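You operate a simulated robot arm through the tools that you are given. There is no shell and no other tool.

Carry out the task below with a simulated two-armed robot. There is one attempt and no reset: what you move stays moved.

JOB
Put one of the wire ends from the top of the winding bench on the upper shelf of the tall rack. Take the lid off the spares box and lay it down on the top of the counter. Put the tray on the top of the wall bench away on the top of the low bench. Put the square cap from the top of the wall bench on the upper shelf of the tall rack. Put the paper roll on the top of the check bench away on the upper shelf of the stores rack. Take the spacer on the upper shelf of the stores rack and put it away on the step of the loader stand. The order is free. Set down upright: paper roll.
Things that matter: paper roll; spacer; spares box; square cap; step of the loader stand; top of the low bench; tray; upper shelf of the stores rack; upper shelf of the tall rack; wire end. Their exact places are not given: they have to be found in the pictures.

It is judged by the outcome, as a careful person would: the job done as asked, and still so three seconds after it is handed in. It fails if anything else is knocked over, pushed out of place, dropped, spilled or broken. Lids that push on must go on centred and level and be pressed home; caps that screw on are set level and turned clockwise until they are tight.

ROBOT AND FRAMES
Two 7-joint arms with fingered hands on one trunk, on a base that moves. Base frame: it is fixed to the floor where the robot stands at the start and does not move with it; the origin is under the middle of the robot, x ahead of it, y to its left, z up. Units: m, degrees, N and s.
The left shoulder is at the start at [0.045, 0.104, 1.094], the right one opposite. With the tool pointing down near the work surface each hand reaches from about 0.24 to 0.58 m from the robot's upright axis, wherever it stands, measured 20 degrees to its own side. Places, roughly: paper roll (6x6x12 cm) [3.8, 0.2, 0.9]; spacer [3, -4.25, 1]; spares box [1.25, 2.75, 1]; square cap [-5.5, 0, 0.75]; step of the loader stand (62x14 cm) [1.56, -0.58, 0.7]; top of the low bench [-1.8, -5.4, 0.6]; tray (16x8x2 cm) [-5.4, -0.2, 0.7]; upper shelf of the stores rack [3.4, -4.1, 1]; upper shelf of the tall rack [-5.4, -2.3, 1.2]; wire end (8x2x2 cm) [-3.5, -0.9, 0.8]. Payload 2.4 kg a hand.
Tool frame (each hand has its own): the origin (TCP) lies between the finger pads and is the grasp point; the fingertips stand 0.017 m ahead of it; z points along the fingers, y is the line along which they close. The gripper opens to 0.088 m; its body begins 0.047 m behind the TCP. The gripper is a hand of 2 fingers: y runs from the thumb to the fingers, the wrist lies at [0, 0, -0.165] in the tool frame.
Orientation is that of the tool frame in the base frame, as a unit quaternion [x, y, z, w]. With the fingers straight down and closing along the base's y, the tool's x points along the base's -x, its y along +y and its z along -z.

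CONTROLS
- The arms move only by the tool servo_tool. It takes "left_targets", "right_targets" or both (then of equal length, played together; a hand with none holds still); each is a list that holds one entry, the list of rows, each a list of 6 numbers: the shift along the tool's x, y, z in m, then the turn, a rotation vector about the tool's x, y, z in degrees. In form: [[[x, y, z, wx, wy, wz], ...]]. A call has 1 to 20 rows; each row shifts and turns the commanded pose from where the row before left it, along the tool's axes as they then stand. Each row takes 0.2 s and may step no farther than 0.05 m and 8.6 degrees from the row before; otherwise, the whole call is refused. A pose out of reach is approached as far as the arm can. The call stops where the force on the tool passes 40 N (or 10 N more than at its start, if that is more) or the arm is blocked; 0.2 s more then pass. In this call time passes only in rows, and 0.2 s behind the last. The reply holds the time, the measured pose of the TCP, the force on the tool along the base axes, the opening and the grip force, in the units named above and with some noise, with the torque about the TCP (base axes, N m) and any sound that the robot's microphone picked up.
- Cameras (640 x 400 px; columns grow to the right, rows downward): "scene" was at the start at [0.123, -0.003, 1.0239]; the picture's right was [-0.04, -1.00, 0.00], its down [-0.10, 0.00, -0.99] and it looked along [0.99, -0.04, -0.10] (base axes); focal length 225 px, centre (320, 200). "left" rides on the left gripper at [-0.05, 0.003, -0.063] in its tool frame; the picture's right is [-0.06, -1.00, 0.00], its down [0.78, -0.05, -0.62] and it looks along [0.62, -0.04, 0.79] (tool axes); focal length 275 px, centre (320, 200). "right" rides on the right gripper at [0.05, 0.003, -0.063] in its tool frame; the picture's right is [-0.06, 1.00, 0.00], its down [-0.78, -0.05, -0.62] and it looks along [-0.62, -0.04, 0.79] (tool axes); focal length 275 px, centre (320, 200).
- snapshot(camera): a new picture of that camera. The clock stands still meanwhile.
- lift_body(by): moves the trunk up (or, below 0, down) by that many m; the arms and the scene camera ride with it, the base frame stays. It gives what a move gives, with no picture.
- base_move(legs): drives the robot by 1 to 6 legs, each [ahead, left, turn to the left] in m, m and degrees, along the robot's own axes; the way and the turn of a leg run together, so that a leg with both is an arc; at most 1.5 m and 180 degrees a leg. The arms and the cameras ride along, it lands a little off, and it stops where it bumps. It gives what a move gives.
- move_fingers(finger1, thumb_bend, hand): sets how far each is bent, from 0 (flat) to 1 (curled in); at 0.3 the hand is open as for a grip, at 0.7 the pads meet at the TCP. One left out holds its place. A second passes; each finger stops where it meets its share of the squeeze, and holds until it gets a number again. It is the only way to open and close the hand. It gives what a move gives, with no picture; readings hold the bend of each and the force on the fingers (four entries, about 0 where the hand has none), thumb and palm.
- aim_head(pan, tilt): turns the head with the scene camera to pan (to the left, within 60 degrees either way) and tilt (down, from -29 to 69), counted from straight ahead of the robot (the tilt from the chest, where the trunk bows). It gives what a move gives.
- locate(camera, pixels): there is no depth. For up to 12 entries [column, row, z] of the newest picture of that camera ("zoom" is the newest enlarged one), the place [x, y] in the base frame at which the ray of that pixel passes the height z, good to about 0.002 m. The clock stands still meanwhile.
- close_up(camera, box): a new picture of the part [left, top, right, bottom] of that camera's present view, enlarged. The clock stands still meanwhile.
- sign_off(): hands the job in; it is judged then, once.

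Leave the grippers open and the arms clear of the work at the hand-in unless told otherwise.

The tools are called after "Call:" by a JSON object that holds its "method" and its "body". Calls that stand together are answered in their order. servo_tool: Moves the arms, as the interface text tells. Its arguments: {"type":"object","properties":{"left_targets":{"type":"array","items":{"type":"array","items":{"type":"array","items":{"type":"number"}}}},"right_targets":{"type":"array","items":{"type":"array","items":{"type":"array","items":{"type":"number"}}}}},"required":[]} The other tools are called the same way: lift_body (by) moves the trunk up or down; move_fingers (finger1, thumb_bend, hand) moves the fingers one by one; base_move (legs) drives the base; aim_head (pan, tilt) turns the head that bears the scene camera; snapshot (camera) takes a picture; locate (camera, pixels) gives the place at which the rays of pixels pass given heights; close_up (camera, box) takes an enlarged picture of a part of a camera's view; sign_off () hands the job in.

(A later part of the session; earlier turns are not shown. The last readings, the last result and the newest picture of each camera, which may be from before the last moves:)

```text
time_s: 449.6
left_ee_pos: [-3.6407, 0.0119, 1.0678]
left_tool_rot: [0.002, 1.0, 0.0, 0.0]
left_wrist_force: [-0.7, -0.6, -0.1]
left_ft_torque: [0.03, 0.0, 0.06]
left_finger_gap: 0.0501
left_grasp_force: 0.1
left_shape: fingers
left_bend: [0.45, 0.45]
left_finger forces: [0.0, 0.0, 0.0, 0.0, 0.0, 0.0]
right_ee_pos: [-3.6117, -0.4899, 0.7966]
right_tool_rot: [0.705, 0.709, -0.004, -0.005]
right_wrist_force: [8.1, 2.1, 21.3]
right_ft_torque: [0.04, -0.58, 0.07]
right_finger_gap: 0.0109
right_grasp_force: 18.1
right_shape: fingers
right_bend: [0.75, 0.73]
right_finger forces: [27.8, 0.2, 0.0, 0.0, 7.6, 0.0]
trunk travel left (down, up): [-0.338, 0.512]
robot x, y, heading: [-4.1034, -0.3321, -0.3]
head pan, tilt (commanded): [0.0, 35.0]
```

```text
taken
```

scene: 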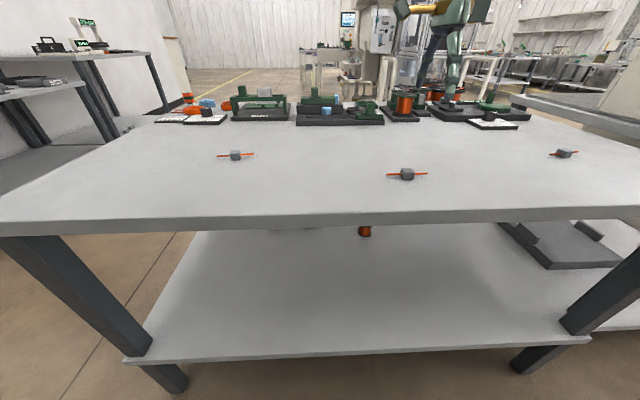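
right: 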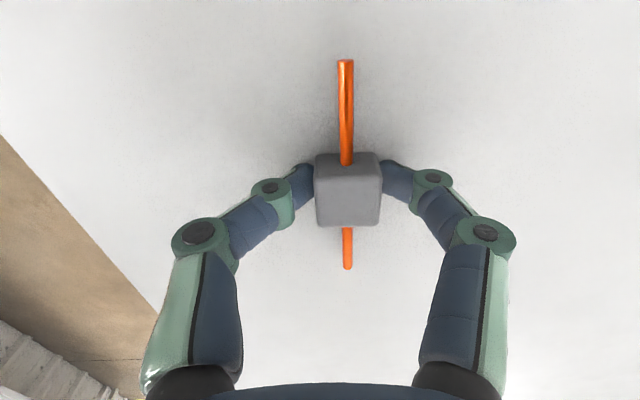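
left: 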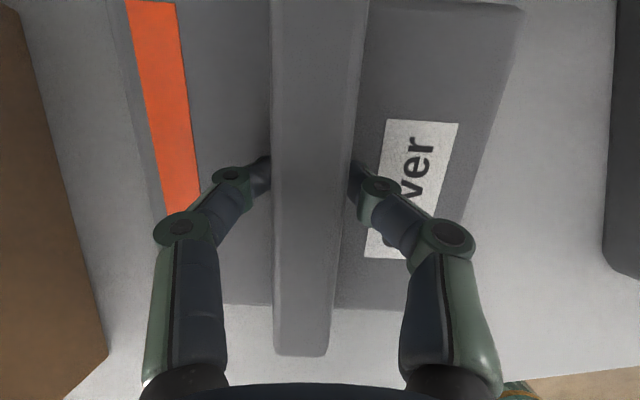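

The cube is gripped (one finger still presses the bench). I lift gently by 1 cm, then 6 cm more, and check.

Call:
{"method": "servo_tool", "body": {"right_targets": [[[0, 0, -0.004, 0, 0, 0], [0, 0, -0.006, 0, 0, 0], [0, 0, -0.02, 0, 0, 0], [0, 0, -0.04, 0, 0, 0]]]}}

Call:
{"method": "snapshot", "body": {"camera": "right"}}

Call:
{"method": "snapshot", "body": {"camera": "scene"}}

```text
time_s: 450.6
left_ee_pos: [-3.6414, 0.011, 1.0688]
left_tool_rot: [0.003, 1.0, 0.0, 0.0]
left_wrist_force: [-0.2, -0.1, 0.3]
left_ft_torque: [0.02, 0.0, 0.0]
left_finger_gap: 0.0505
left_grasp_force: 0.1
left_shape: fingers
left_bend: [0.45, 0.45]
left_finger forces: [0.0, 0.0, 0.0, 0.1, 0.0, 0.0]
right_ee_pos: [-3.6126, -0.4899, 0.8648]
right_tool_rot: [0.706, 0.708, -0.006, -0.006]
right_wrist_force: [0.7, -0.3, -0.7]
right_ft_torque: [-0.01, 0.01, -0.02]
right_finger_gap: 0.0104
right_grasp_force: 10.4
right_shape: fingers
right_bend: [0.73, 0.71]
right_finger forces: [10.1, 0.1, 0.0, 0.0, 10.1, 0.1]
trunk travel left (down, up): [-0.338, 0.512]
robot x, y, heading: [-4.1046, -0.329, -0.1]
head pan, tilt (commanded): [0.0, 35.0]
```

```text
taken
```

right: 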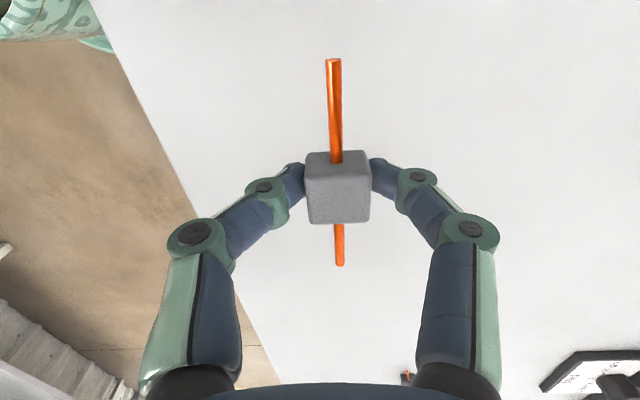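

```text
taken
```

scene: 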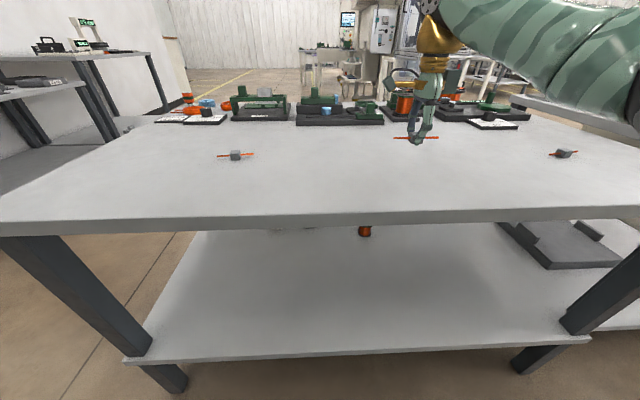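

The wire end is held well (10 N). I raise and retract both hands, raise the trunk, back off, turn to face the tall rack and strafe to its free left part (y≈-2.95).

Call:
{"method": "servo_tool", "body": {"right_targets": [[[0, 0, -0.04, 0, 0, 0], [0, 0, -0.04, 0, 0, 0], [0, -0.03, -0.03, 0, 0, 0], [0, -0.04, -0.02, 0, 0, 0], [0, -0.04, 0, 0, 0, 0]]], "left_targets": [[[0.04, 0, 0, 0, 0, 0], [0.04, 0, 0, 0, 0, 0], [0.04, 0.03, 0, 0, 0, 0], [0.04, 0.03, 0, 0, 0, 0], [0.03, 0.03, 0, 0, 0, 0]]]}}

Call:
{"method": "base_move", "body": {"legs": [[-0.3, 0, 0], [0, 0, 90], [0, 0, 90]]}}

Call:
{"method": "lift_body", "body": {"by": 0.33}}

```text
time_s: 451.8
left_ee_pos: [-3.8322, 0.1013, 1.0656]
left_tool_rot: [0.002, 1.0, 0.0, -0.001]
left_wrist_force: [0.4, 0.5, -0.1]
left_ft_torque: [-0.01, 0.0, 0.02]
left_finger_gap: 0.0503
left_grasp_force: 0.0
left_shape: fingers
left_bend: [0.45, 0.45]
left_finger forces: [0.0, 0.0, 0.0, 0.0, 0.0, 0.0]
right_ee_pos: [-3.7173, -0.4922, 0.9988]
right_tool_rot: [0.706, 0.708, -0.007, -0.006]
right_wrist_force: [0.1, -0.5, 0.3]
right_ft_torque: [0.03, 0.0, 0.0]
right_finger_gap: 0.0101
right_grasp_force: 10.6
right_shape: fingers
right_bend: [0.73, 0.71]
right_finger forces: [10.0, 0.1, 0.1, 0.1, 10.0, 0.0]
trunk travel left (down, up): [-0.338, 0.512]
robot x, y, heading: [-4.1008, -0.3296, -0.2]
head pan, tilt (commanded): [0.0, 35.0]
```

```text
time_s: 461.5
left_ee_pos: [-4.669, -0.7575, 1.0659]
left_tool_rot: [1.0, -0.003, 0.0, 0.0]
left_wrist_force: [0.3, 0.0, 0.6]
left_ft_torque: [0.04, 0.0, 0.01]
left_finger_gap: 0.0503
left_grasp_force: 0.0
left_shape: fingers
left_bend: [0.45, 0.45]
left_finger forces: [0.0, 0.0, 0.0, 0.1, 0.0, 0.1]
right_ee_pos: [-4.7831, -0.1634, 0.9992]
right_tool_rot: [0.708, -0.706, 0.006, -0.006]
right_wrist_force: [0.1, 0.4, -0.2]
right_ft_torque: [0.03, 0.02, 0.01]
right_finger_gap: 0.0095
right_grasp_force: 9.4
right_shape: fingers
right_bend: [0.73, 0.71]
right_finger forces: [9.8, 0.0, 0.1, 0.1, 9.6, 0.0]
trunk travel left (down, up): [-0.338, 0.512]
robot x, y, heading: [-4.3984, -0.3248, 179.8]
head pan, tilt (commanded): [0.0, 35.0]
```

```text
time_s: 464.7
left_ee_pos: [-4.6685, -0.7572, 1.3958]
left_tool_rot: [1.0, -0.004, 0.0, -0.001]
left_wrist_force: [-0.5, -0.7, 0.4]
left_ft_torque: [-0.03, 0.02, -0.03]
left_finger_gap: 0.0505
left_grasp_force: 0.1
left_shape: fingers
left_bend: [0.45, 0.45]
left_finger forces: [0.0, 0.0, 0.0, 0.0, 0.0, 0.1]
right_ee_pos: [-4.7815, -0.1628, 1.3299]
right_tool_rot: [0.708, -0.707, 0.005, -0.006]
right_wrist_force: [0.4, 0.5, 0.2]
right_ft_torque: [0.02, 0.04, -0.01]
right_finger_gap: 0.0093
right_grasp_force: 9.6
right_shape: fingers
right_bend: [0.73, 0.71]
right_finger forces: [9.7, 0.0, 0.1, 0.1, 9.7, 0.1]
trunk travel left (down, up): [-0.668, 0.182]
robot x, y, heading: [-4.4013, -0.3275, 179.8]
head pan, tilt (commanded): [0.0, 35.0]
```

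I strafe left 2.6 m to the rack's left part and look.

Call:
{"method": "base_move", "body": {"legs": [[0, 1.3, 0], [0, 1.3, 0]]}}

Call:
{"method": "aim_head", "body": {"pan": 0, "tilt": 22}}

Call:
{"method": "snapshot", "body": {"camera": "scene"}}

Call:
{"method": "snapshot", "body": {"camera": "right"}}

```text
time_s: 477.4
left_ee_pos: [-4.7127, -3.3593, 1.3956]
left_tool_rot: [1.0, -0.003, 0.0, 0.0]
left_wrist_force: [0.2, -0.9, 1.3]
left_ft_torque: [-0.01, 0.01, 0.03]
left_finger_gap: 0.0506
left_grasp_force: 0.0
left_shape: fingers
left_bend: [0.45, 0.45]
left_finger forces: [0.0, 0.0, 0.0, 0.0, 0.1, 0.1]
right_ee_pos: [-4.8261, -2.765, 1.3296]
right_tool_rot: [-0.707, 0.707, -0.006, 0.005]
right_wrist_force: [0.5, -0.2, -1.0]
right_ft_torque: [-0.02, 0.02, -0.02]
right_finger_gap: 0.0096
right_grasp_force: 10.0
right_shape: fingers
right_bend: [0.73, 0.71]
right_finger forces: [9.8, 0.0, 0.0, 0.1, 9.8, 0.1]
trunk travel left (down, up): [-0.668, 0.182]
robot x, y, heading: [-4.4376, -2.9318, 179.6]
head pan, tilt (commanded): [0.0, 35.0]
```

```text
time_s: 478.2
left_ee_pos: [-4.7124, -3.359, 1.3971]
left_tool_rot: [1.0, -0.004, 0.0, 0.001]
left_wrist_force: [-0.8, 0.3, 0.2]
left_ft_torque: [-0.01, 0.0, -0.02]
left_finger_gap: 0.0504
left_grasp_force: 0.0
left_shape: fingers
left_bend: [0.45, 0.45]
left_finger forces: [0.1, 0.0, 0.0, 0.1, 0.0, 0.0]
right_ee_pos: [-4.8257, -2.765, 1.3293]
right_tool_rot: [0.707, -0.707, 0.006, -0.006]
right_wrist_force: [0.4, -0.6, -0.6]
right_ft_torque: [-0.01, 0.04, -0.05]
right_finger_gap: 0.0095
right_grasp_force: 9.7
right_shape: fingers
right_bend: [0.73, 0.71]
right_finger forces: [9.6, 0.0, 0.0, 0.0, 9.6, 0.0]
trunk travel left (down, up): [-0.668, 0.182]
robot x, y, heading: [-4.4422, -2.9284, 179.7]
head pan, tilt (commanded): [0.0, 22.0]
```

```text
taken
```

scene: 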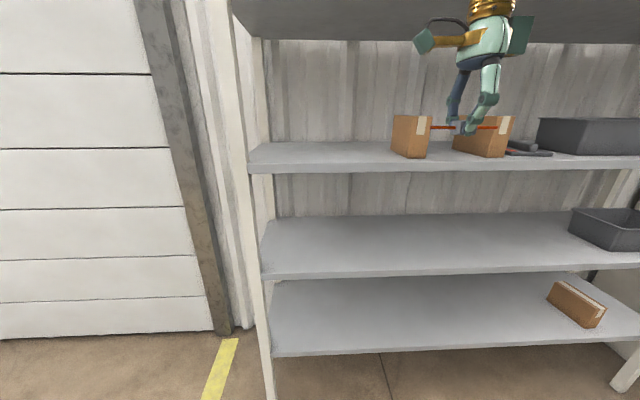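

```text
taken
```

right: 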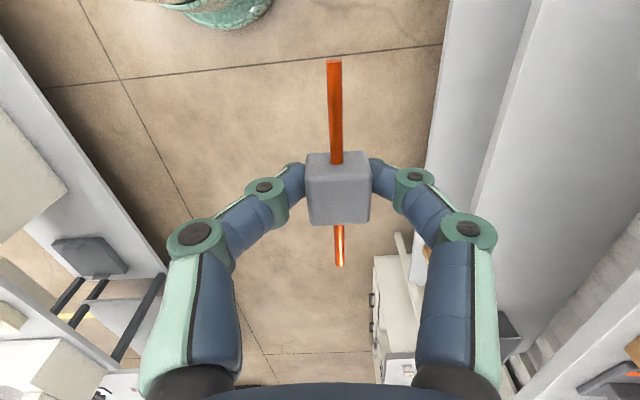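

The left part of the upper shelf is free between the post (250) and brown box (393). I locate it.

Call:
{"method": "locate", "body": {"camera": "scene", "pixels": [[252, 166, 1.2], [330, 165, 1.2], [395, 155, 1.2], [409, 159, 1.2], [428, 150, 1.2], [330, 145, 1.2], [268, 400, 0], [540, 155, 1.2]]}}

```text
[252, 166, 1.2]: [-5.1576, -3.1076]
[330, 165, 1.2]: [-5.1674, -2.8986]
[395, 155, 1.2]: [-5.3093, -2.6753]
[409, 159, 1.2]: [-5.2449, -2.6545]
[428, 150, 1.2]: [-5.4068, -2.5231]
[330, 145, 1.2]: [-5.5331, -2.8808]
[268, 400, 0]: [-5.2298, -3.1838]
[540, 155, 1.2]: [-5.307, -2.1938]
```

I lower the trunk 5 cm (for clearance to the board above) and drive in: 0.40 ahead, 0.10 left.

Call:
{"method": "lift_body", "body": {"by": -0.05}}

Call:
{"method": "base_move", "body": {"legs": [[0, 0.1, 0], [0.38, 0, 0]]}}

Call:
{"method": "snapshot", "body": {"camera": "scene"}}

Call:
{"method": "snapshot", "body": {"camera": "right"}}

```text
time_s: 479.1
left_ee_pos: [-4.7123, -3.3595, 1.3468]
left_tool_rot: [1.0, -0.004, 0.0, 0.0]
left_wrist_force: [-0.4, -0.1, 0.2]
left_ft_torque: [0.0, 0.0, 0.03]
left_finger_gap: 0.0506
left_grasp_force: 0.0
left_shape: fingers
left_bend: [0.45, 0.45]
left_finger forces: [0.0, 0.0, 0.1, 0.1, 0.0, 0.1]
right_ee_pos: [-4.8249, -2.7647, 1.28]
right_tool_rot: [0.708, -0.707, 0.006, -0.005]
right_wrist_force: [0.1, 0.5, -0.7]
right_ft_torque: [0.01, -0.01, 0.01]
right_finger_gap: 0.0095
right_grasp_force: 9.6
right_shape: fingers
right_bend: [0.73, 0.71]
right_finger forces: [9.6, 0.1, 0.0, 0.0, 9.6, 0.0]
trunk travel left (down, up): [-0.618, 0.232]
robot x, y, heading: [-4.4406, -2.9323, 180.2]
head pan, tilt (commanded): [0.0, 22.0]
```

```text
time_s: 482.2
left_ee_pos: [-5.092, -3.4567, 1.3453]
left_tool_rot: [1.0, -0.004, 0.001, 0.001]
left_wrist_force: [0.5, 0.2, -0.5]
left_ft_torque: [0.0, -0.05, 0.0]
left_finger_gap: 0.0503
left_grasp_force: 0.2
left_shape: fingers
left_bend: [0.45, 0.45]
left_finger forces: [0.0, 0.1, 0.0, 0.1, 0.1, 0.0]
right_ee_pos: [-5.2038, -2.8629, 1.2793]
right_tool_rot: [-0.706, 0.708, -0.005, 0.005]
right_wrist_force: [-0.3, 0.0, -0.3]
right_ft_torque: [-0.01, 0.0, 0.03]
right_finger_gap: 0.0094
right_grasp_force: 10.0
right_shape: fingers
right_bend: [0.73, 0.71]
right_finger forces: [9.7, 0.1, 0.0, 0.0, 9.6, 0.0]
trunk travel left (down, up): [-0.618, 0.232]
robot x, y, heading: [-4.8172, -3.0319, 179.6]
head pan, tilt (commanded): [0.0, 22.0]
```

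```text
taken
```

scene: 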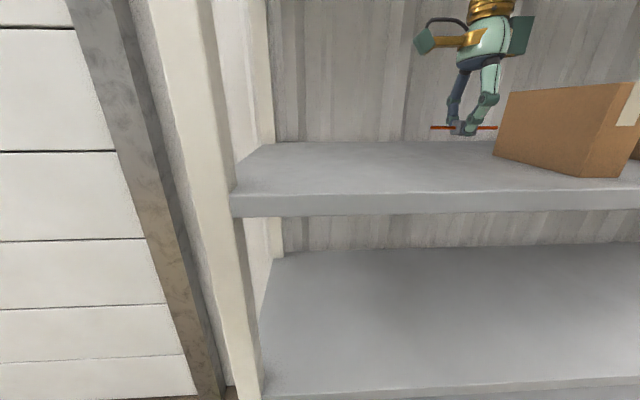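

```text
taken
```

right: 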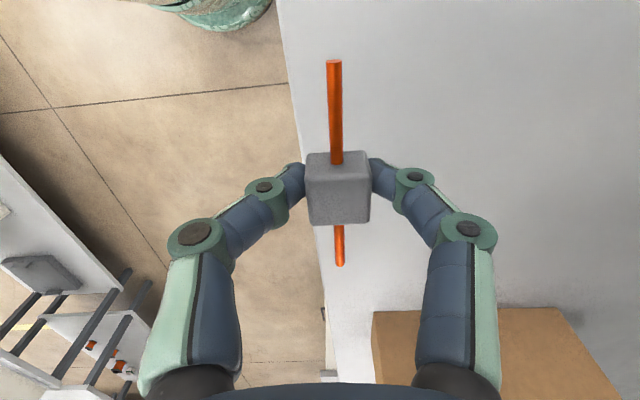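

I move 10 cm inward and 3 cm to -y, then lower near the shelf.

Call:
{"method": "servo_tool", "body": {"right_targets": [[[0.015, 0.04, 0, 0, 0, 0], [0.015, 0.04, 0, 0, 0, 0], [0, 0.02, 0.0, 0, 0, 0], [0, 0, 0.03, 0, 0, 0], [0, 0, 0.02, 0, 0, 0]]]}}

Call:
{"method": "close_up", "body": {"camera": "scene", "box": [360, 60, 520, 200]}}

Call:
{"method": "snapshot", "body": {"camera": "right"}}

```text
time_s: 483.4
left_ee_pos: [-5.0897, -3.4576, 1.3457]
left_tool_rot: [1.0, -0.004, 0.0, 0.0]
left_wrist_force: [0.1, -0.4, 0.3]
left_ft_torque: [-0.02, 0.01, -0.03]
left_finger_gap: 0.0503
left_grasp_force: 0.0
left_shape: fingers
left_bend: [0.45, 0.45]
left_finger forces: [0.0, 0.0, 0.1, 0.0, 0.0, 0.1]
right_ee_pos: [-5.3004, -2.8927, 1.2266]
right_tool_rot: [-0.706, 0.708, -0.006, 0.005]
right_wrist_force: [0.1, 0.2, 0.8]
right_ft_torque: [0.02, -0.01, -0.03]
right_finger_gap: 0.0093
right_grasp_force: 9.9
right_shape: fingers
right_bend: [0.73, 0.71]
right_finger forces: [9.6, 0.0, 0.0, 0.0, 9.6, 0.0]
trunk travel left (down, up): [-0.618, 0.232]
robot x, y, heading: [-4.8164, -3.0222, 179.7]
head pan, tilt (commanded): [0.0, 22.0]
```

```text
2.86 times, centred on (440, 130) of scene
```

zoom: 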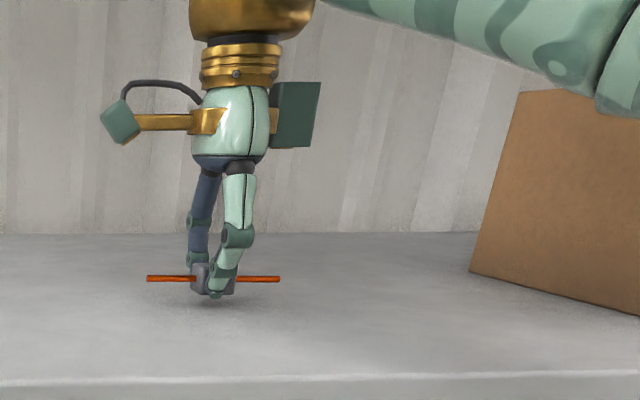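

```text
taken
```

right: 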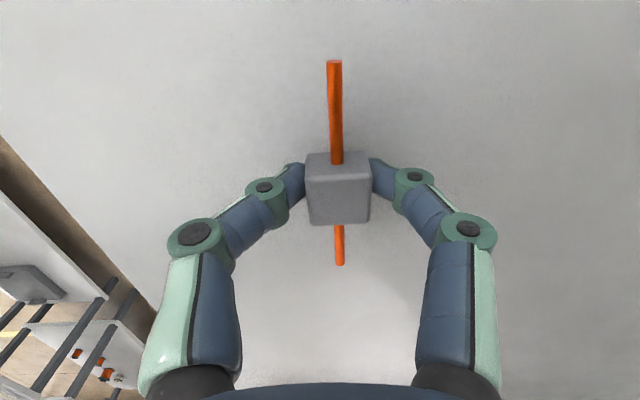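

Only about a centimetre left. I lower in 3 mm steps.

Call:
{"method": "servo_tool", "body": {"right_targets": [[[0, 0, 0.003, 0, 0, 0], [0, 0, 0.003, 0, 0, 0]]]}}

Call:
{"method": "servo_tool", "body": {"right_targets": [[[0, 0, 0.002, 0, 0, 0]]]}}

Call:
{"method": "servo_tool", "body": {"right_targets": [[[0, 0, 0.002, 0, 0, 0]]]}}

```text
time_s: 484.0
left_ee_pos: [-5.0898, -3.4572, 1.3471]
left_tool_rot: [1.0, -0.004, 0.0, 0.0]
left_wrist_force: [-0.2, 0.3, 0.6]
left_ft_torque: [-0.02, -0.01, -0.01]
left_finger_gap: 0.0502
left_grasp_force: 0.1
left_shape: fingers
left_bend: [0.45, 0.45]
left_finger forces: [0.1, 0.1, 0.0, 0.1, 0.0, 0.0]
right_ee_pos: [-5.2998, -2.8924, 1.2209]
right_tool_rot: [-0.707, 0.707, -0.006, 0.005]
right_wrist_force: [-0.3, 0.3, -0.1]
right_ft_torque: [0.02, -0.04, 0.03]
right_finger_gap: 0.0097
right_grasp_force: 9.2
right_shape: fingers
right_bend: [0.73, 0.71]
right_finger forces: [9.6, 0.1, 0.0, 0.0, 9.6, 0.0]
trunk travel left (down, up): [-0.618, 0.232]
robot x, y, heading: [-4.8161, -3.0279, 179.3]
head pan, tilt (commanded): [0.0, 22.0]
```

```text
time_s: 484.4
left_ee_pos: [-5.0902, -3.4569, 1.3462]
left_tool_rot: [1.0, -0.005, 0.0, 0.0]
left_wrist_force: [-0.7, 0.0, 0.7]
left_ft_torque: [0.02, 0.04, 0.0]
left_finger_gap: 0.0504
left_grasp_force: 0.0
left_shape: fingers
left_bend: [0.45, 0.45]
left_finger forces: [0.0, 0.0, 0.0, 0.0, 0.1, 0.0]
right_ee_pos: [-5.3011, -2.8942, 1.2188]
right_tool_rot: [-0.706, 0.708, -0.005, 0.006]
right_wrist_force: [-0.6, -0.5, -0.2]
right_ft_torque: [-0.03, 0.0, 0.0]
right_finger_gap: 0.0095
right_grasp_force: 10.1
right_shape: fingers
right_bend: [0.73, 0.71]
right_finger forces: [9.6, 0.1, 0.0, 0.0, 9.6, 0.1]
trunk travel left (down, up): [-0.618, 0.232]
robot x, y, heading: [-4.8157, -3.0276, 179.5]
head pan, tilt (commanded): [0.0, 22.0]
```

```text
time_s: 484.8
left_ee_pos: [-5.0894, -3.458, 1.3462]
left_tool_rot: [1.0, -0.004, 0.0, 0.001]
left_wrist_force: [-0.8, 0.0, 0.0]
left_ft_torque: [-0.03, -0.01, 0.03]
left_finger_gap: 0.0503
left_grasp_force: 0.0
left_shape: fingers
left_bend: [0.45, 0.45]
left_finger forces: [0.0, 0.0, 0.0, 0.0, 0.0, 0.1]
right_ee_pos: [-5.3015, -2.893, 1.2172]
right_tool_rot: [-0.707, 0.707, -0.005, 0.005]
right_wrist_force: [-0.1, 0.4, 4.4]
right_ft_torque: [0.02, 0.07, -0.02]
right_finger_gap: 0.0096
right_grasp_force: 12.3
right_shape: fingers
right_bend: [0.73, 0.71]
right_finger forces: [14.2, 0.0, 0.1, 0.1, 10.1, 0.0]
trunk travel left (down, up): [-0.618, 0.232]
robot x, y, heading: [-4.8185, -3.0293, 179.5]
head pan, tilt (commanded): [0.0, 22.0]
```

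Contact (4 N). I open slightly first, raise 6 mm, then open further so the fingertips don't press on the shelf.

Call:
{"method": "move_fingers", "body": {"hand": "right", "finger1": 0.66, "thumb_bend": 0.66}}

Call:
{"method": "servo_tool", "body": {"right_targets": [[[0, 0, -0.006, 0, 0, 0]]]}}

Call:
{"method": "move_fingers", "body": {"hand": "right", "finger1": 0.5, "thumb_bend": 0.5}}

Call:
{"method": "snapshot", "body": {"camera": "right"}}

```text
time_s: 485.8
left_ee_pos: [-5.0888, -3.4574, 1.3462]
left_tool_rot: [1.0, -0.004, 0.0, 0.001]
left_wrist_force: [-0.5, -1.1, 0.0]
left_ft_torque: [-0.02, 0.02, 0.0]
left_finger_gap: 0.0501
left_grasp_force: 0.1
left_shape: fingers
left_bend: [0.45, 0.45]
left_finger forces: [0.0, 0.1, 0.0, 0.1, 0.1, 0.0]
right_ee_pos: [-5.3007, -2.893, 1.2192]
right_tool_rot: [-0.706, 0.708, -0.004, 0.005]
right_wrist_force: [-5.5, 3.8, 27.5]
right_ft_torque: [0.07, 0.36, -0.1]
right_finger_gap: 0.0124
right_grasp_force: 15.0
right_shape: fingers
right_bend: [0.71, 0.67]
right_finger forces: [23.0, 0.0, 0.1, 0.0, 6.6, 0.0]
trunk travel left (down, up): [-0.618, 0.232]
robot x, y, heading: [-4.8156, -3.0281, 179.8]
head pan, tilt (commanded): [0.0, 22.0]
```

```text
time_s: 486.2
left_ee_pos: [-5.0898, -3.458, 1.3453]
left_tool_rot: [1.0, -0.004, 0.0, 0.0]
left_wrist_force: [0.0, 0.1, -0.5]
left_ft_torque: [0.02, -0.02, 0.0]
left_finger_gap: 0.0501
left_grasp_force: 0.0
left_shape: fingers
left_bend: [0.45, 0.45]
left_finger forces: [0.0, 0.1, 0.0, 0.0, 0.0, 0.1]
right_ee_pos: [-5.3007, -2.8931, 1.2214]
right_tool_rot: [-0.706, 0.708, -0.006, 0.008]
right_wrist_force: [0.0, 0.0, 1.5]
right_ft_torque: [0.0, 0.02, -0.02]
right_finger_gap: 0.0122
right_grasp_force: 1.9
right_shape: fingers
right_bend: [0.62, 0.65]
right_finger forces: [1.9, 0.0, 0.0, 0.0, 1.9, 0.0]
trunk travel left (down, up): [-0.618, 0.232]
robot x, y, heading: [-4.8151, -3.0298, 179.5]
head pan, tilt (commanded): [0.0, 22.0]
```

```text
time_s: 487.2
left_ee_pos: [-5.0905, -3.4584, 1.3452]
left_tool_rot: [1.0, -0.004, 0.0, 0.0]
left_wrist_force: [0.2, -0.5, 0.8]
left_ft_torque: [-0.02, -0.03, 0.01]
left_finger_gap: 0.0504
left_grasp_force: 0.1
left_shape: fingers
left_bend: [0.45, 0.45]
left_finger forces: [0.0, 0.1, 0.0, 0.0, 0.0, 0.0]
right_ee_pos: [-5.3005, -2.8918, 1.2244]
right_tool_rot: [-0.706, 0.708, -0.006, 0.005]
right_wrist_force: [0.0, 0.4, -0.3]
right_ft_torque: [0.0, 0.02, 0.0]
right_finger_gap: 0.0387
right_grasp_force: 0.2
right_shape: fingers
right_bend: [0.5, 0.5]
right_finger forces: [0.0, 0.0, 0.0, 0.0, 0.0, 0.0]
trunk travel left (down, up): [-0.618, 0.232]
robot x, y, heading: [-4.8172, -3.0307, 179.2]
head pan, tilt (commanded): [0.0, 22.0]
```

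```text
taken
```

right: 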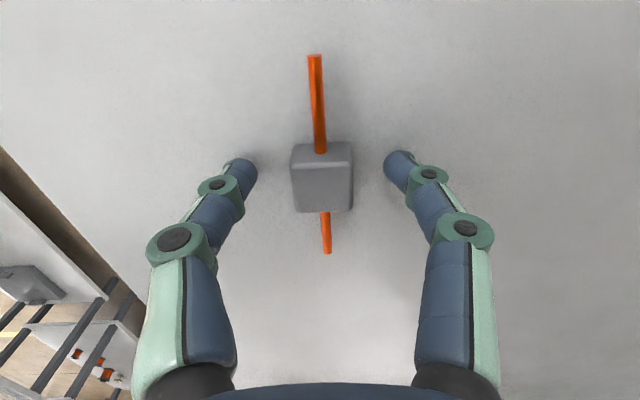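

Released. I raise 7 cm, withdraw toward the robot, and look at the shelf.

Call:
{"method": "servo_tool", "body": {"right_targets": [[[0, 0, -0.03, 0, 0, 0], [0, 0, -0.04, 0, 0, 0], [0, -0.04, 0, 0, 0, 0], [0, -0.04, 0, 0, 0, 0], [0, -0.04, 0, 0, 0, 0], [0, -0.04, 0, 0, 0, 0]]]}}

Call:
{"method": "snapshot", "body": {"camera": "scene"}}

```text
time_s: 488.6
left_ee_pos: [-5.0887, -3.4587, 1.3456]
left_tool_rot: [1.0, -0.004, 0.0, 0.0]
left_wrist_force: [0.5, -0.3, 0.8]
left_ft_torque: [0.02, -0.03, -0.03]
left_finger_gap: 0.0503
left_grasp_force: 0.0
left_shape: fingers
left_bend: [0.45, 0.45]
left_finger forces: [0.0, 0.0, 0.0, 0.0, 0.0, 0.0]
right_ee_pos: [-5.1426, -2.8925, 1.297]
right_tool_rot: [-0.706, 0.708, -0.005, 0.005]
right_wrist_force: [0.2, -0.2, -0.5]
right_ft_torque: [0.0, -0.02, 0.04]
right_finger_gap: 0.0385
right_grasp_force: 0.0
right_shape: fingers
right_bend: [0.5, 0.5]
right_finger forces: [0.1, 0.0, 0.1, 0.1, 0.1, 0.0]
trunk travel left (down, up): [-0.618, 0.232]
robot x, y, heading: [-4.8158, -3.0273, 179.7]
head pan, tilt (commanded): [0.0, 22.0]
```

```text
taken
```

scene: 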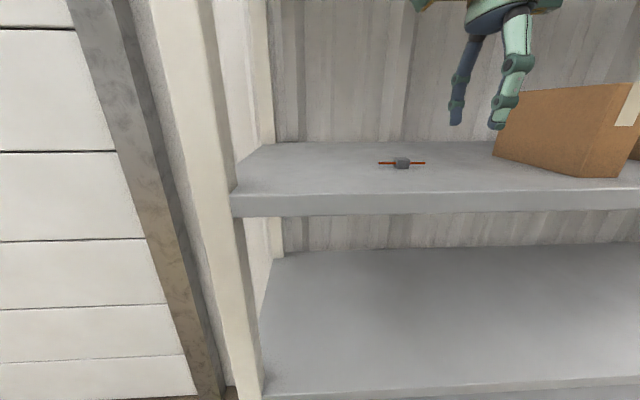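

The wire end lies on the upper shelf. Now the tray: I back off, turn the right hand back by -90°, and go to the wall bench.

Call:
{"method": "base_move", "body": {"legs": [[-0.42, 0, 0]]}}

Call:
{"method": "servo_tool", "body": {"right_targets": [[[0, 0, 0, 0, 0, -8.2], [0, 0, 0, 0, 0, -8.2], [0, 0, 0, 0, 0, -8.2], [0, 0, 0, 0, 0, -8.2], [0, 0, 0, 0, 0, -8.2], [0, 0, 0, 0, 0, -8.2], [0, 0, 0, 0, 0, -8.2], [0, 0, 0, 0, 0, -8.2], [0, 0, 0, 0, 0, -8.2], [0, 0, 0, 0, 0, -8.2], [0, 0, 0, 0, 0, -8.0]]], "left_targets": [[[0, -0.02, 0, 0, 0, 0], [0, -0.02, 0, 0, 0, 0], [0, -0.02, 0, 0, 0, 0], [0, -0.02, 0, 0, 0, 0], [0, -0.02, 0, 0, 0, 0], [0, -0.02, 0, 0, 0, 0], [0, -0.02, 0, 0, 0, 0], [0, -0.02, 0, 0, 0, 0], [0, 0, 0, 0, 0, 0], [0, 0, 0, 0, 0, 0], [0, 0, 0, 0, 0, 0]]]}}

Call:
{"method": "base_move", "body": {"legs": [[0, -1.35, 0], [0, -1.33, 0]]}}

Call:
{"method": "aim_head", "body": {"pan": 0, "tilt": 40}}

Call:
{"method": "snapshot", "body": {"camera": "scene"}}

```text
time_s: 491.1
left_ee_pos: [-4.6844, -3.461, 1.3455]
left_tool_rot: [1.0, -0.006, 0.0, -0.001]
left_wrist_force: [0.0, -0.6, -0.3]
left_ft_torque: [0.02, 0.0, -0.02]
left_finger_gap: 0.0507
left_grasp_force: 0.1
left_shape: fingers
left_bend: [0.45, 0.45]
left_finger forces: [0.0, 0.0, 0.0, 0.0, 0.0, 0.0]
right_ee_pos: [-4.736, -2.8952, 1.2972]
right_tool_rot: [-0.705, 0.709, -0.006, 0.005]
right_wrist_force: [0.2, -0.3, -0.6]
right_ft_torque: [0.01, -0.02, 0.01]
right_finger_gap: 0.039
right_grasp_force: 0.0
right_shape: fingers
right_bend: [0.5, 0.5]
right_finger forces: [0.0, 0.0, 0.0, 0.0, 0.0, 0.1]
trunk travel left (down, up): [-0.618, 0.232]
robot x, y, heading: [-4.4086, -3.0295, 179.3]
head pan, tilt (commanded): [0.0, 22.0]
```

```text
time_s: 493.5
left_ee_pos: [-4.6842, -3.3017, 1.3452]
left_tool_rot: [1.0, -0.006, -0.001, -0.001]
left_wrist_force: [0.8, 0.5, 0.3]
left_ft_torque: [0.02, -0.02, 0.0]
left_finger_gap: 0.0503
left_grasp_force: 0.0
left_shape: fingers
left_bend: [0.45, 0.45]
left_finger forces: [0.0, 0.0, 0.1, 0.1, 0.1, 0.0]
right_ee_pos: [-4.7364, -2.8962, 1.2966]
right_tool_rot: [1.0, -0.001, 0.008, 0.001]
right_wrist_force: [0.1, -0.4, 1.0]
right_ft_torque: [0.0, -0.01, -0.02]
right_finger_gap: 0.0389
right_grasp_force: 0.0
right_shape: fingers
right_bend: [0.5, 0.5]
right_finger forces: [0.0, 0.1, 0.0, 0.1, 0.0, 0.0]
trunk travel left (down, up): [-0.618, 0.232]
robot x, y, heading: [-4.4119, -3.0298, 179.3]
head pan, tilt (commanded): [0.0, 22.0]
```

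```text
time_s: 506.5
left_ee_pos: [-4.7007, -0.6334, 1.3463]
left_tool_rot: [1.0, 0.002, -0.001, 0.0]
left_wrist_force: [0.5, 0.4, -0.6]
left_ft_torque: [-0.05, -0.05, 0.02]
left_finger_gap: 0.0507
left_grasp_force: 0.0
left_shape: fingers
left_bend: [0.45, 0.45]
left_finger forces: [0.0, 0.1, 0.1, 0.0, 0.0, 0.0]
right_ee_pos: [-4.7577, -0.2304, 1.2976]
right_tool_rot: [1.0, 0.005, 0.008, -0.001]
right_wrist_force: [-0.3, 0.4, 1.0]
right_ft_torque: [0.01, 0.01, 0.04]
right_finger_gap: 0.0389
right_grasp_force: 0.0
right_shape: fingers
right_bend: [0.5, 0.5]
right_finger forces: [0.0, 0.0, 0.0, 0.1, 0.0, 0.0]
trunk travel left (down, up): [-0.618, 0.232]
robot x, y, heading: [-4.4296, -0.3611, -179.8]
head pan, tilt (commanded): [0.0, 22.0]
```

```text
time_s: 507.3
left_ee_pos: [-4.6992, -0.6335, 1.3442]
left_tool_rot: [1.0, 0.002, 0.0, -0.001]
left_wrist_force: [0.4, -0.5, 0.1]
left_ft_torque: [-0.02, 0.0, -0.03]
left_finger_gap: 0.0503
left_grasp_force: 0.0
left_shape: fingers
left_bend: [0.45, 0.45]
left_finger forces: [0.0, 0.0, 0.1, 0.1, 0.0, 0.0]
right_ee_pos: [-4.758, -0.2297, 1.2971]
right_tool_rot: [1.0, 0.004, 0.009, 0.0]
right_wrist_force: [0.6, -0.2, -0.7]
right_ft_torque: [0.04, 0.02, 0.04]
right_finger_gap: 0.0391
right_grasp_force: 0.0
right_shape: fingers
right_bend: [0.5, 0.5]
right_finger forces: [0.0, 0.0, 0.0, 0.0, 0.0, 0.1]
trunk travel left (down, up): [-0.618, 0.232]
robot x, y, heading: [-4.4304, -0.3605, -179.9]
head pan, tilt (commanded): [0.0, 40.0]
```

```text
taken
```

scene: 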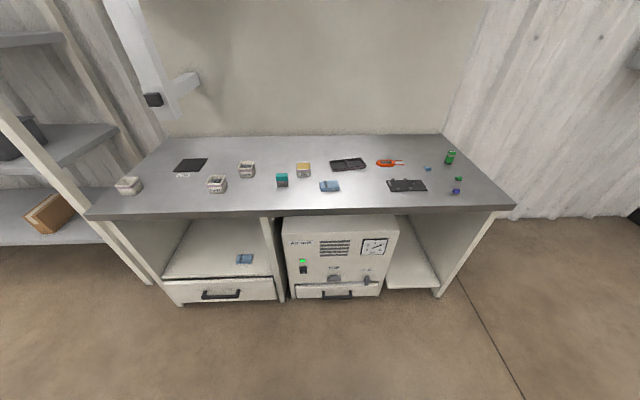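

I drive 0.385 ahead to the bench, lower the trunk 0.36 and set the right fingers half open.

Call:
{"method": "base_move", "body": {"legs": [[0.385, -0.02, 0]]}}

Call:
{"method": "lift_body", "body": {"by": -0.36}}

Call:
{"method": "move_fingers", "body": {"hand": "right", "finger1": 0.4, "thumb_bend": 0.4}}

Call:
{"method": "snapshot", "body": {"camera": "right"}}

Call:
{"method": "aim_head", "body": {"pan": -5, "tilt": 38}}

Call:
{"method": "snapshot", "body": {"camera": "scene"}}

```text
time_s: 509.8
left_ee_pos: [-5.0874, -0.6203, 1.3456]
left_tool_rot: [1.0, 0.006, 0.0, 0.0]
left_wrist_force: [-0.2, 0.5, 0.1]
left_ft_torque: [-0.03, -0.02, -0.04]
left_finger_gap: 0.0504
left_grasp_force: 0.0
left_shape: fingers
left_bend: [0.45, 0.45]
left_finger forces: [0.0, 0.0, 0.1, 0.0, 0.0, 0.0]
right_ee_pos: [-5.1485, -0.2176, 1.2976]
right_tool_rot: [1.0, 0.009, 0.009, 0.0]
right_wrist_force: [1.1, -0.7, -1.0]
right_ft_torque: [0.0, -0.02, 0.03]
right_finger_gap: 0.039
right_grasp_force: 0.0
right_shape: fingers
right_bend: [0.5, 0.5]
right_finger forces: [0.1, 0.0, 0.1, 0.0, 0.0, 0.0]
trunk travel left (down, up): [-0.618, 0.232]
robot x, y, heading: [-4.8213, -0.348, -179.3]
head pan, tilt (commanded): [0.0, 40.0]
```

```text
time_s: 513.3
left_ee_pos: [-5.0868, -0.6191, 0.9853]
left_tool_rot: [1.0, 0.007, 0.0, 0.0]
left_wrist_force: [-0.4, -0.7, -0.2]
left_ft_torque: [0.02, 0.01, 0.0]
left_finger_gap: 0.0504
left_grasp_force: 0.1
left_shape: fingers
left_bend: [0.45, 0.45]
left_finger forces: [0.1, 0.0, 0.1, 0.0, 0.0, 0.1]
right_ee_pos: [-5.148, -0.2185, 0.9381]
right_tool_rot: [1.0, 0.01, 0.009, 0.001]
right_wrist_force: [0.5, 0.3, -0.2]
right_ft_torque: [0.04, 0.03, 0.03]
right_finger_gap: 0.039
right_grasp_force: 0.0
right_shape: fingers
right_bend: [0.5, 0.5]
right_finger forces: [0.0, 0.0, 0.1, 0.0, 0.1, 0.0]
trunk travel left (down, up): [-0.258, 0.592]
robot x, y, heading: [-4.818, -0.3438, -179.1]
head pan, tilt (commanded): [0.0, 40.0]
```

```text
time_s: 514.3
left_ee_pos: [-5.0868, -0.6207, 0.9846]
left_tool_rot: [1.0, 0.005, 0.0, 0.0]
left_wrist_force: [-0.9, 0.3, 0.0]
left_ft_torque: [0.0, 0.0, 0.0]
left_finger_gap: 0.0505
left_grasp_force: 0.1
left_shape: fingers
left_bend: [0.45, 0.45]
left_finger forces: [0.0, 0.0, 0.0, 0.1, 0.0, 0.0]
right_ee_pos: [-5.1482, -0.2176, 0.9386]
right_tool_rot: [1.0, 0.01, 0.008, 0.0]
right_wrist_force: [-0.3, 1.1, -0.3]
right_ft_torque: [0.03, -0.01, 0.02]
right_finger_gap: 0.0613
right_grasp_force: 0.2
right_shape: fingers
right_bend: [0.4, 0.4]
right_finger forces: [0.0, 0.0, 0.0, 0.0, 0.0, 0.0]
trunk travel left (down, up): [-0.258, 0.592]
robot x, y, heading: [-4.8224, -0.346, -179.5]
head pan, tilt (commanded): [0.0, 40.0]
```

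```text
taken
```

right: 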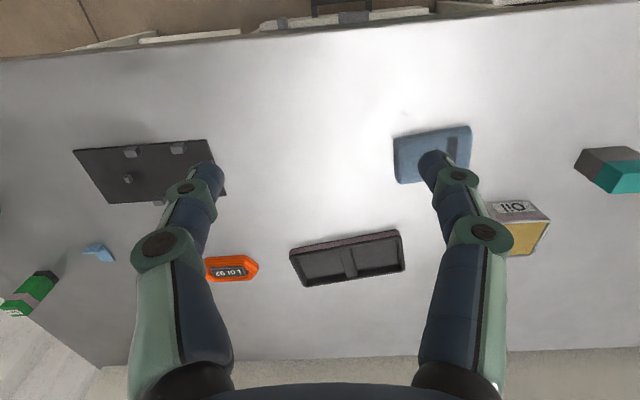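

```text
time_s: 515.0
left_ee_pos: [-5.0874, -0.6205, 0.9848]
left_tool_rot: [1.0, 0.006, 0.001, 0.0]
left_wrist_force: [0.2, -0.4, 0.0]
left_ft_torque: [0.0, 0.0, 0.0]
left_finger_gap: 0.0507
left_grasp_force: 0.1
left_shape: fingers
left_bend: [0.45, 0.45]
left_finger forces: [0.0, 0.0, 0.0, 0.0, 0.0, 0.0]
right_ee_pos: [-5.1478, -0.2177, 0.9373]
right_tool_rot: [1.0, 0.009, 0.008, 0.0]
right_wrist_force: [-0.1, -0.5, 1.3]
right_ft_torque: [0.02, 0.01, 0.01]
right_finger_gap: 0.0614
right_grasp_force: 0.1
right_shape: fingers
right_bend: [0.4, 0.4]
right_finger forces: [0.1, 0.0, 0.0, 0.0, 0.0, 0.0]
trunk travel left (down, up): [-0.258, 0.592]
robot x, y, heading: [-4.8209, -0.3464, -179.1]
head pan, tilt (commanded): [-5.0, 38.0]
```

```text
taken
```

scene: 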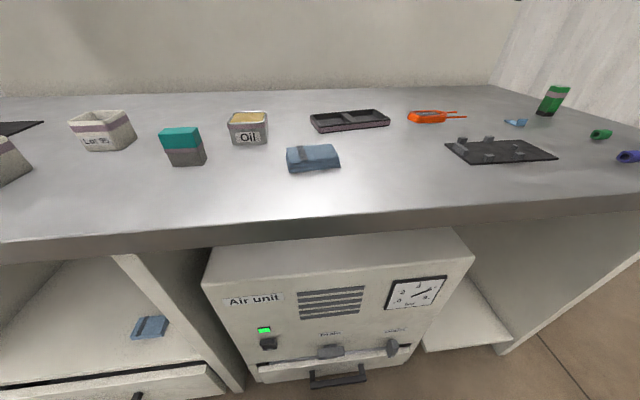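

The tray's divider shows at (348,262) in the hand camera. I zoom and locate the tray.

Call:
{"method": "close_up", "body": {"camera": "right", "box": [270, 215, 430, 305]}}

Call:
{"method": "locate", "body": {"camera": "right", "pixels": [[291, 253, 0.757], [401, 231, 0.757], [405, 268, 0.757], [304, 286, 0.757], [345, 249, 0.757], [354, 277, 0.757]]}}

```text
4.00 times, centred on (350, 260) of right
```

zoom: 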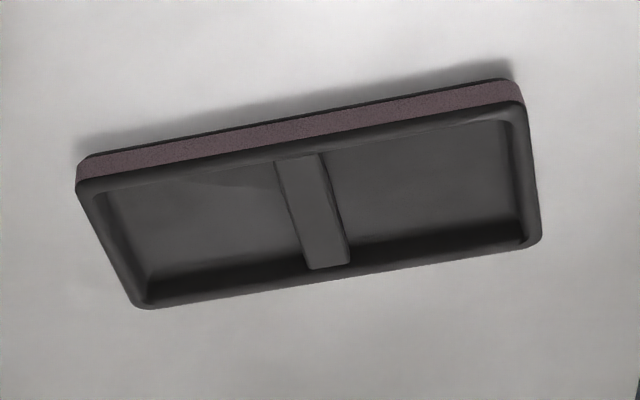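

```text
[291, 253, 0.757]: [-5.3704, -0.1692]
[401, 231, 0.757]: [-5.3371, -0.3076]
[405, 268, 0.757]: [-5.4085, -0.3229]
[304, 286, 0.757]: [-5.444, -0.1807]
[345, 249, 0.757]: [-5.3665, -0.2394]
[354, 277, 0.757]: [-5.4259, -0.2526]
```

Call:
{"method": "locate", "body": {"camera": "zoom", "pixels": [[78, 185, 0.757], [522, 105, 0.757], [540, 240, 0.757], [138, 307, 0.757], [300, 160, 0.752], [330, 268, 0.752], [78, 185, 0.747], [522, 105, 0.747], [540, 240, 0.747], [138, 307, 0.747]]}}

```text
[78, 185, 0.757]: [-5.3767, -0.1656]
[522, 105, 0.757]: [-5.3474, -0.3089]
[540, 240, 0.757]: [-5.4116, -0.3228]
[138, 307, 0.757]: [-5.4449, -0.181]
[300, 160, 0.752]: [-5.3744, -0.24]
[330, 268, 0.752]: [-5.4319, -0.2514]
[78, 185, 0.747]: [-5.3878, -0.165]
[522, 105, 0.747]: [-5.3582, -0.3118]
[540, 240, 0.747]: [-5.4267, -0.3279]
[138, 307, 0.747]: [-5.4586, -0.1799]
```

The divider's middle is near (-5.41, -0.246), its axis turned about 11°. I lower the trunk 8 cm, turn the hand -10° about its z, tilt it -25°, and move above the divider.

Call:
{"method": "lift_body", "body": {"by": -0.08}}

Call:
{"method": "servo_tool", "body": {"right_targets": [[[0, 0, 0, 0, 0, -5], [0, 0, 0, 0, 0, -5], [0, 0, 0, 0, -8.3, 0], [0, 0, 0, 0, -8.3, 0], [0, 0, 0, 0, -8.4, 0]]]}}

```text
time_s: 516.1
left_ee_pos: [-5.0863, -0.6206, 0.9055]
left_tool_rot: [1.0, 0.005, 0.0, 0.0]
left_wrist_force: [0.6, -0.3, -0.3]
left_ft_torque: [0.0, 0.03, -0.04]
left_finger_gap: 0.0505
left_grasp_force: 0.2
left_shape: fingers
left_bend: [0.45, 0.45]
left_finger forces: [0.1, 0.1, 0.0, 0.0, 0.1, 0.0]
right_ee_pos: [-5.1484, -0.2167, 0.8575]
right_tool_rot: [1.0, 0.01, 0.008, 0.0]
right_wrist_force: [0.6, 0.0, 0.5]
right_ft_torque: [0.0, -0.04, -0.02]
right_finger_gap: 0.0615
right_grasp_force: 0.1
right_shape: fingers
right_bend: [0.4, 0.4]
right_finger forces: [0.0, 0.0, 0.0, 0.1, 0.0, 0.0]
trunk travel left (down, up): [-0.178, 0.672]
robot x, y, heading: [-4.8201, -0.3477, -179.0]
head pan, tilt (commanded): [-5.0, 38.0]
```

```text
time_s: 517.3
left_ee_pos: [-5.0875, -0.6204, 0.9055]
left_tool_rot: [1.0, 0.006, 0.0, 0.0]
left_wrist_force: [1.2, -0.2, 0.4]
left_ft_torque: [-0.01, -0.01, 0.01]
left_finger_gap: 0.0506
left_grasp_force: 0.0
left_shape: fingers
left_bend: [0.45, 0.45]
left_finger forces: [0.0, 0.0, 0.0, 0.0, 0.0, 0.1]
right_ee_pos: [-5.1617, -0.22, 0.8621]
right_tool_rot: [0.973, 0.094, -0.209, 0.022]
right_wrist_force: [-0.4, -0.4, 0.0]
right_ft_torque: [0.0, 0.0, -0.01]
right_finger_gap: 0.0616
right_grasp_force: 0.1
right_shape: fingers
right_bend: [0.4, 0.4]
right_finger forces: [0.1, 0.0, 0.0, 0.1, 0.1, 0.0]
right hand out of reach, approached as far as the arm can: row 5
trunk travel left (down, up): [-0.178, 0.672]
robot x, y, heading: [-4.8192, -0.3448, -178.7]
head pan, tilt (commanded): [-5.0, 38.0]
```

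I move the tilted hand above the divider in six rows and look.

Call:
{"method": "servo_tool", "body": {"right_targets": [[[-0.0333, -0.0038, 0.0269, 0, 0, 0], [-0.0333, -0.0038, 0.0269, 0, 0, 0], [-0.0333, -0.0038, 0.0269, 0, 0, 0], [-0.0333, -0.0038, 0.0269, 0, 0, 0], [-0.0333, -0.0038, 0.0269, 0, 0, 0], [-0.0333, -0.0038, 0.0269, 0, 0, 0]]]}}

Call:
{"method": "snapshot", "body": {"camera": "right"}}

Call:
{"method": "snapshot", "body": {"camera": "scene"}}

```text
time_s: 518.7
left_ee_pos: [-5.0872, -0.6194, 0.9058]
left_tool_rot: [1.0, 0.006, 0.0, 0.0]
left_wrist_force: [-0.1, -0.1, -0.1]
left_ft_torque: [0.0, 0.0, 0.01]
left_finger_gap: 0.0504
left_grasp_force: 0.1
left_shape: fingers
left_bend: [0.45, 0.45]
left_finger forces: [0.1, 0.0, 0.1, 0.1, 0.1, 0.1]
right_ee_pos: [-5.4106, -0.2457, 0.7982]
right_tool_rot: [0.973, 0.094, -0.208, 0.021]
right_wrist_force: [-0.2, 1.0, 0.3]
right_ft_torque: [0.01, -0.01, 0.03]
right_finger_gap: 0.0619
right_grasp_force: 0.1
right_shape: fingers
right_bend: [0.4, 0.4]
right_finger forces: [0.1, 0.0, 0.1, 0.0, 0.1, 0.0]
trunk travel left (down, up): [-0.178, 0.672]
robot x, y, heading: [-4.8234, -0.345, -179.4]
head pan, tilt (commanded): [-5.0, 38.0]
```

```text
taken
```

right: 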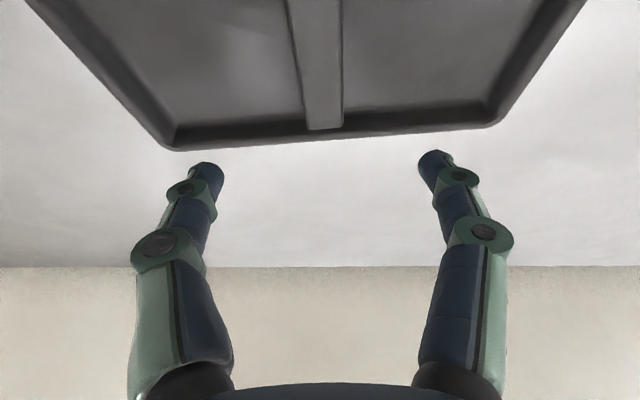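

```text
taken
```

scene: 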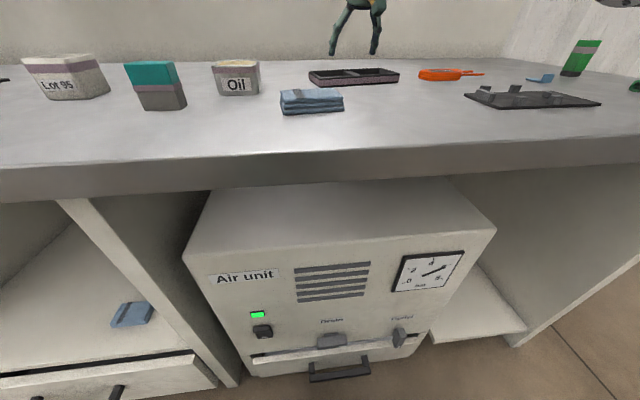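

I locate the tray's far rim and the divider in this view.

Call:
{"method": "locate", "body": {"camera": "right", "pixels": [[326, 128, 0.745], [318, 5, 0.745], [172, 150, 0.745], [497, 125, 0.745], [326, 128, 0.755], [318, 5, 0.755], [172, 150, 0.755], [497, 125, 0.755]]}}

```text
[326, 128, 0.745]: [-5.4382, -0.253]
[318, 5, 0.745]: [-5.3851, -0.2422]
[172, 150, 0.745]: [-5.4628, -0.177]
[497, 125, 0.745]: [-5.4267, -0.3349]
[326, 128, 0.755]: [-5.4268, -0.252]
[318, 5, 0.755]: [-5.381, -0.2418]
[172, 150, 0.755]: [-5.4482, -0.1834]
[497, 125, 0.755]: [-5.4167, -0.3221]
```

The rim's top is about 0.752 and the divider's centre (-5.401, -0.247). I move to TCP (-5.399, -0.2465, 0.765) and check.

Call:
{"method": "servo_tool", "body": {"right_targets": [[[0.012, 0.0016, 0.0126, 0, 0, 0], [0.012, 0.0016, 0.0126, 0, 0, 0]]]}}

Call:
{"method": "snapshot", "body": {"camera": "right"}}

Call:
{"method": "close_up", "body": {"camera": "scene", "box": [290, 20, 430, 110]}}

```text
time_s: 519.3
left_ee_pos: [-5.0865, -0.6196, 0.9046]
left_tool_rot: [1.0, 0.006, 0.0, -0.001]
left_wrist_force: [-0.1, 0.1, 0.4]
left_ft_torque: [-0.01, -0.01, -0.02]
left_finger_gap: 0.0503
left_grasp_force: 0.1
left_shape: fingers
left_bend: [0.45, 0.45]
left_finger forces: [0.0, 0.0, 0.1, 0.0, 0.0, 0.0]
right_ee_pos: [-5.397, -0.2464, 0.7651]
right_tool_rot: [0.974, 0.094, -0.207, 0.022]
right_wrist_force: [0.4, -0.5, 0.2]
right_ft_torque: [0.01, 0.0, -0.03]
right_finger_gap: 0.0612
right_grasp_force: 0.2
right_shape: fingers
right_bend: [0.4, 0.4]
right_finger forces: [0.0, 0.0, 0.1, 0.1, 0.0, 0.0]
trunk travel left (down, up): [-0.178, 0.672]
robot x, y, heading: [-4.8201, -0.3422, -179.5]
head pan, tilt (commanded): [-5.0, 38.0]
```

```text
taken
```

right: 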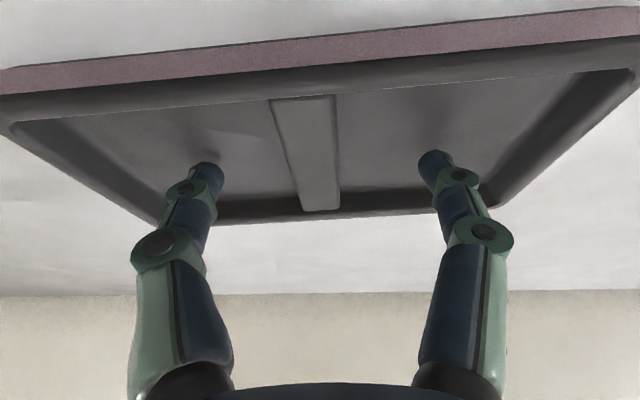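

```text
4.44 times, centred on (360, 65) of scene
```

zoom: 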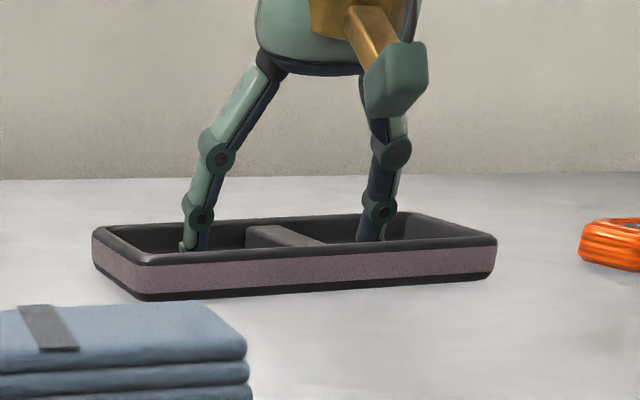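

Both fingers are inside the compartments on either side of the divider. I lower 3 mm and close on the divider.

Call:
{"method": "servo_tool", "body": {"right_targets": [[[0.0013, 0, 0.0027, 0, 0, 0]]]}}

Call:
{"method": "move_fingers", "body": {"hand": "right", "finger1": 0.8, "thumb_bend": 0.8}}

Call:
{"method": "snapshot", "body": {"camera": "right"}}

Call:
{"method": "close_up", "body": {"camera": "scene", "box": [290, 20, 430, 110]}}

```text
time_s: 519.7
left_ee_pos: [-5.0876, -0.6197, 0.9054]
left_tool_rot: [1.0, 0.007, -0.001, 0.001]
left_wrist_force: [-0.2, -0.1, -0.2]
left_ft_torque: [0.0, -0.02, 0.02]
left_finger_gap: 0.0502
left_grasp_force: 0.0
left_shape: fingers
left_bend: [0.45, 0.45]
left_finger forces: [0.0, 0.0, 0.0, 0.1, 0.0, 0.1]
right_ee_pos: [-5.3967, -0.2453, 0.7632]
right_tool_rot: [0.973, 0.095, -0.209, 0.022]
right_wrist_force: [-2.2, -0.7, 6.7]
right_ft_torque: [0.18, 0.07, 0.04]
right_finger_gap: 0.0617
right_grasp_force: 2.9
right_shape: fingers
right_bend: [0.4, 0.4]
right_finger forces: [0.8, 0.0, 0.1, 0.0, 5.0, 0.0]
trunk travel left (down, up): [-0.178, 0.672]
robot x, y, heading: [-4.8205, -0.3412, -179.6]
head pan, tilt (commanded): [-5.0, 38.0]
```

```text
time_s: 520.7
left_ee_pos: [-5.0879, -0.6215, 0.9046]
left_tool_rot: [1.0, 0.005, 0.0, 0.001]
left_wrist_force: [-1.1, 0.2, 0.6]
left_ft_torque: [0.01, -0.04, 0.0]
left_finger_gap: 0.0503
left_grasp_force: 0.1
left_shape: fingers
left_bend: [0.45, 0.45]
left_finger forces: [0.0, 0.0, 0.1, 0.1, 0.0, 0.0]
right_ee_pos: [-5.3963, -0.2454, 0.7611]
right_tool_rot: [0.973, 0.094, -0.208, 0.022]
right_wrist_force: [-0.1, 1.7, 2.9]
right_ft_torque: [0.11, 0.03, -0.05]
right_finger_gap: 0.007
right_grasp_force: 11.1
right_shape: fingers
right_bend: [0.73, 0.71]
right_finger forces: [8.3, 0.0, 0.0, 0.0, 13.8, 0.0]
trunk travel left (down, up): [-0.178, 0.672]
robot x, y, heading: [-4.8202, -0.343, -179.0]
head pan, tilt (commanded): [-5.0, 38.0]
```

```text
taken
```

right: 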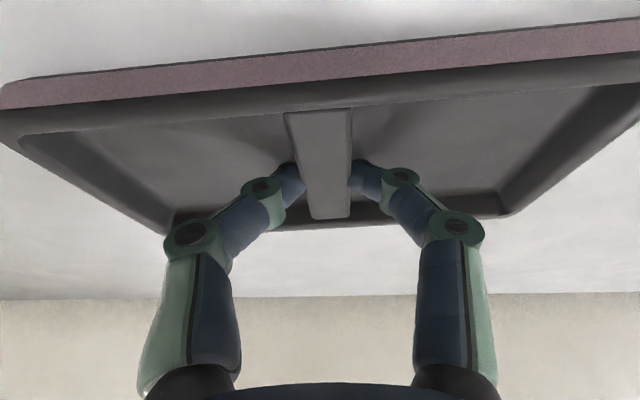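

```text
4.44 times, centred on (360, 65) of scene
```

zoom: 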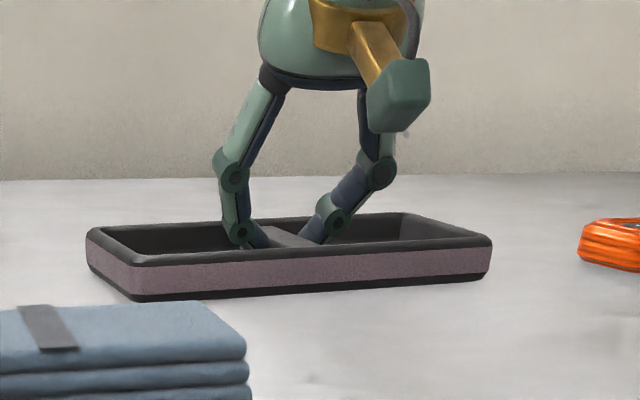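

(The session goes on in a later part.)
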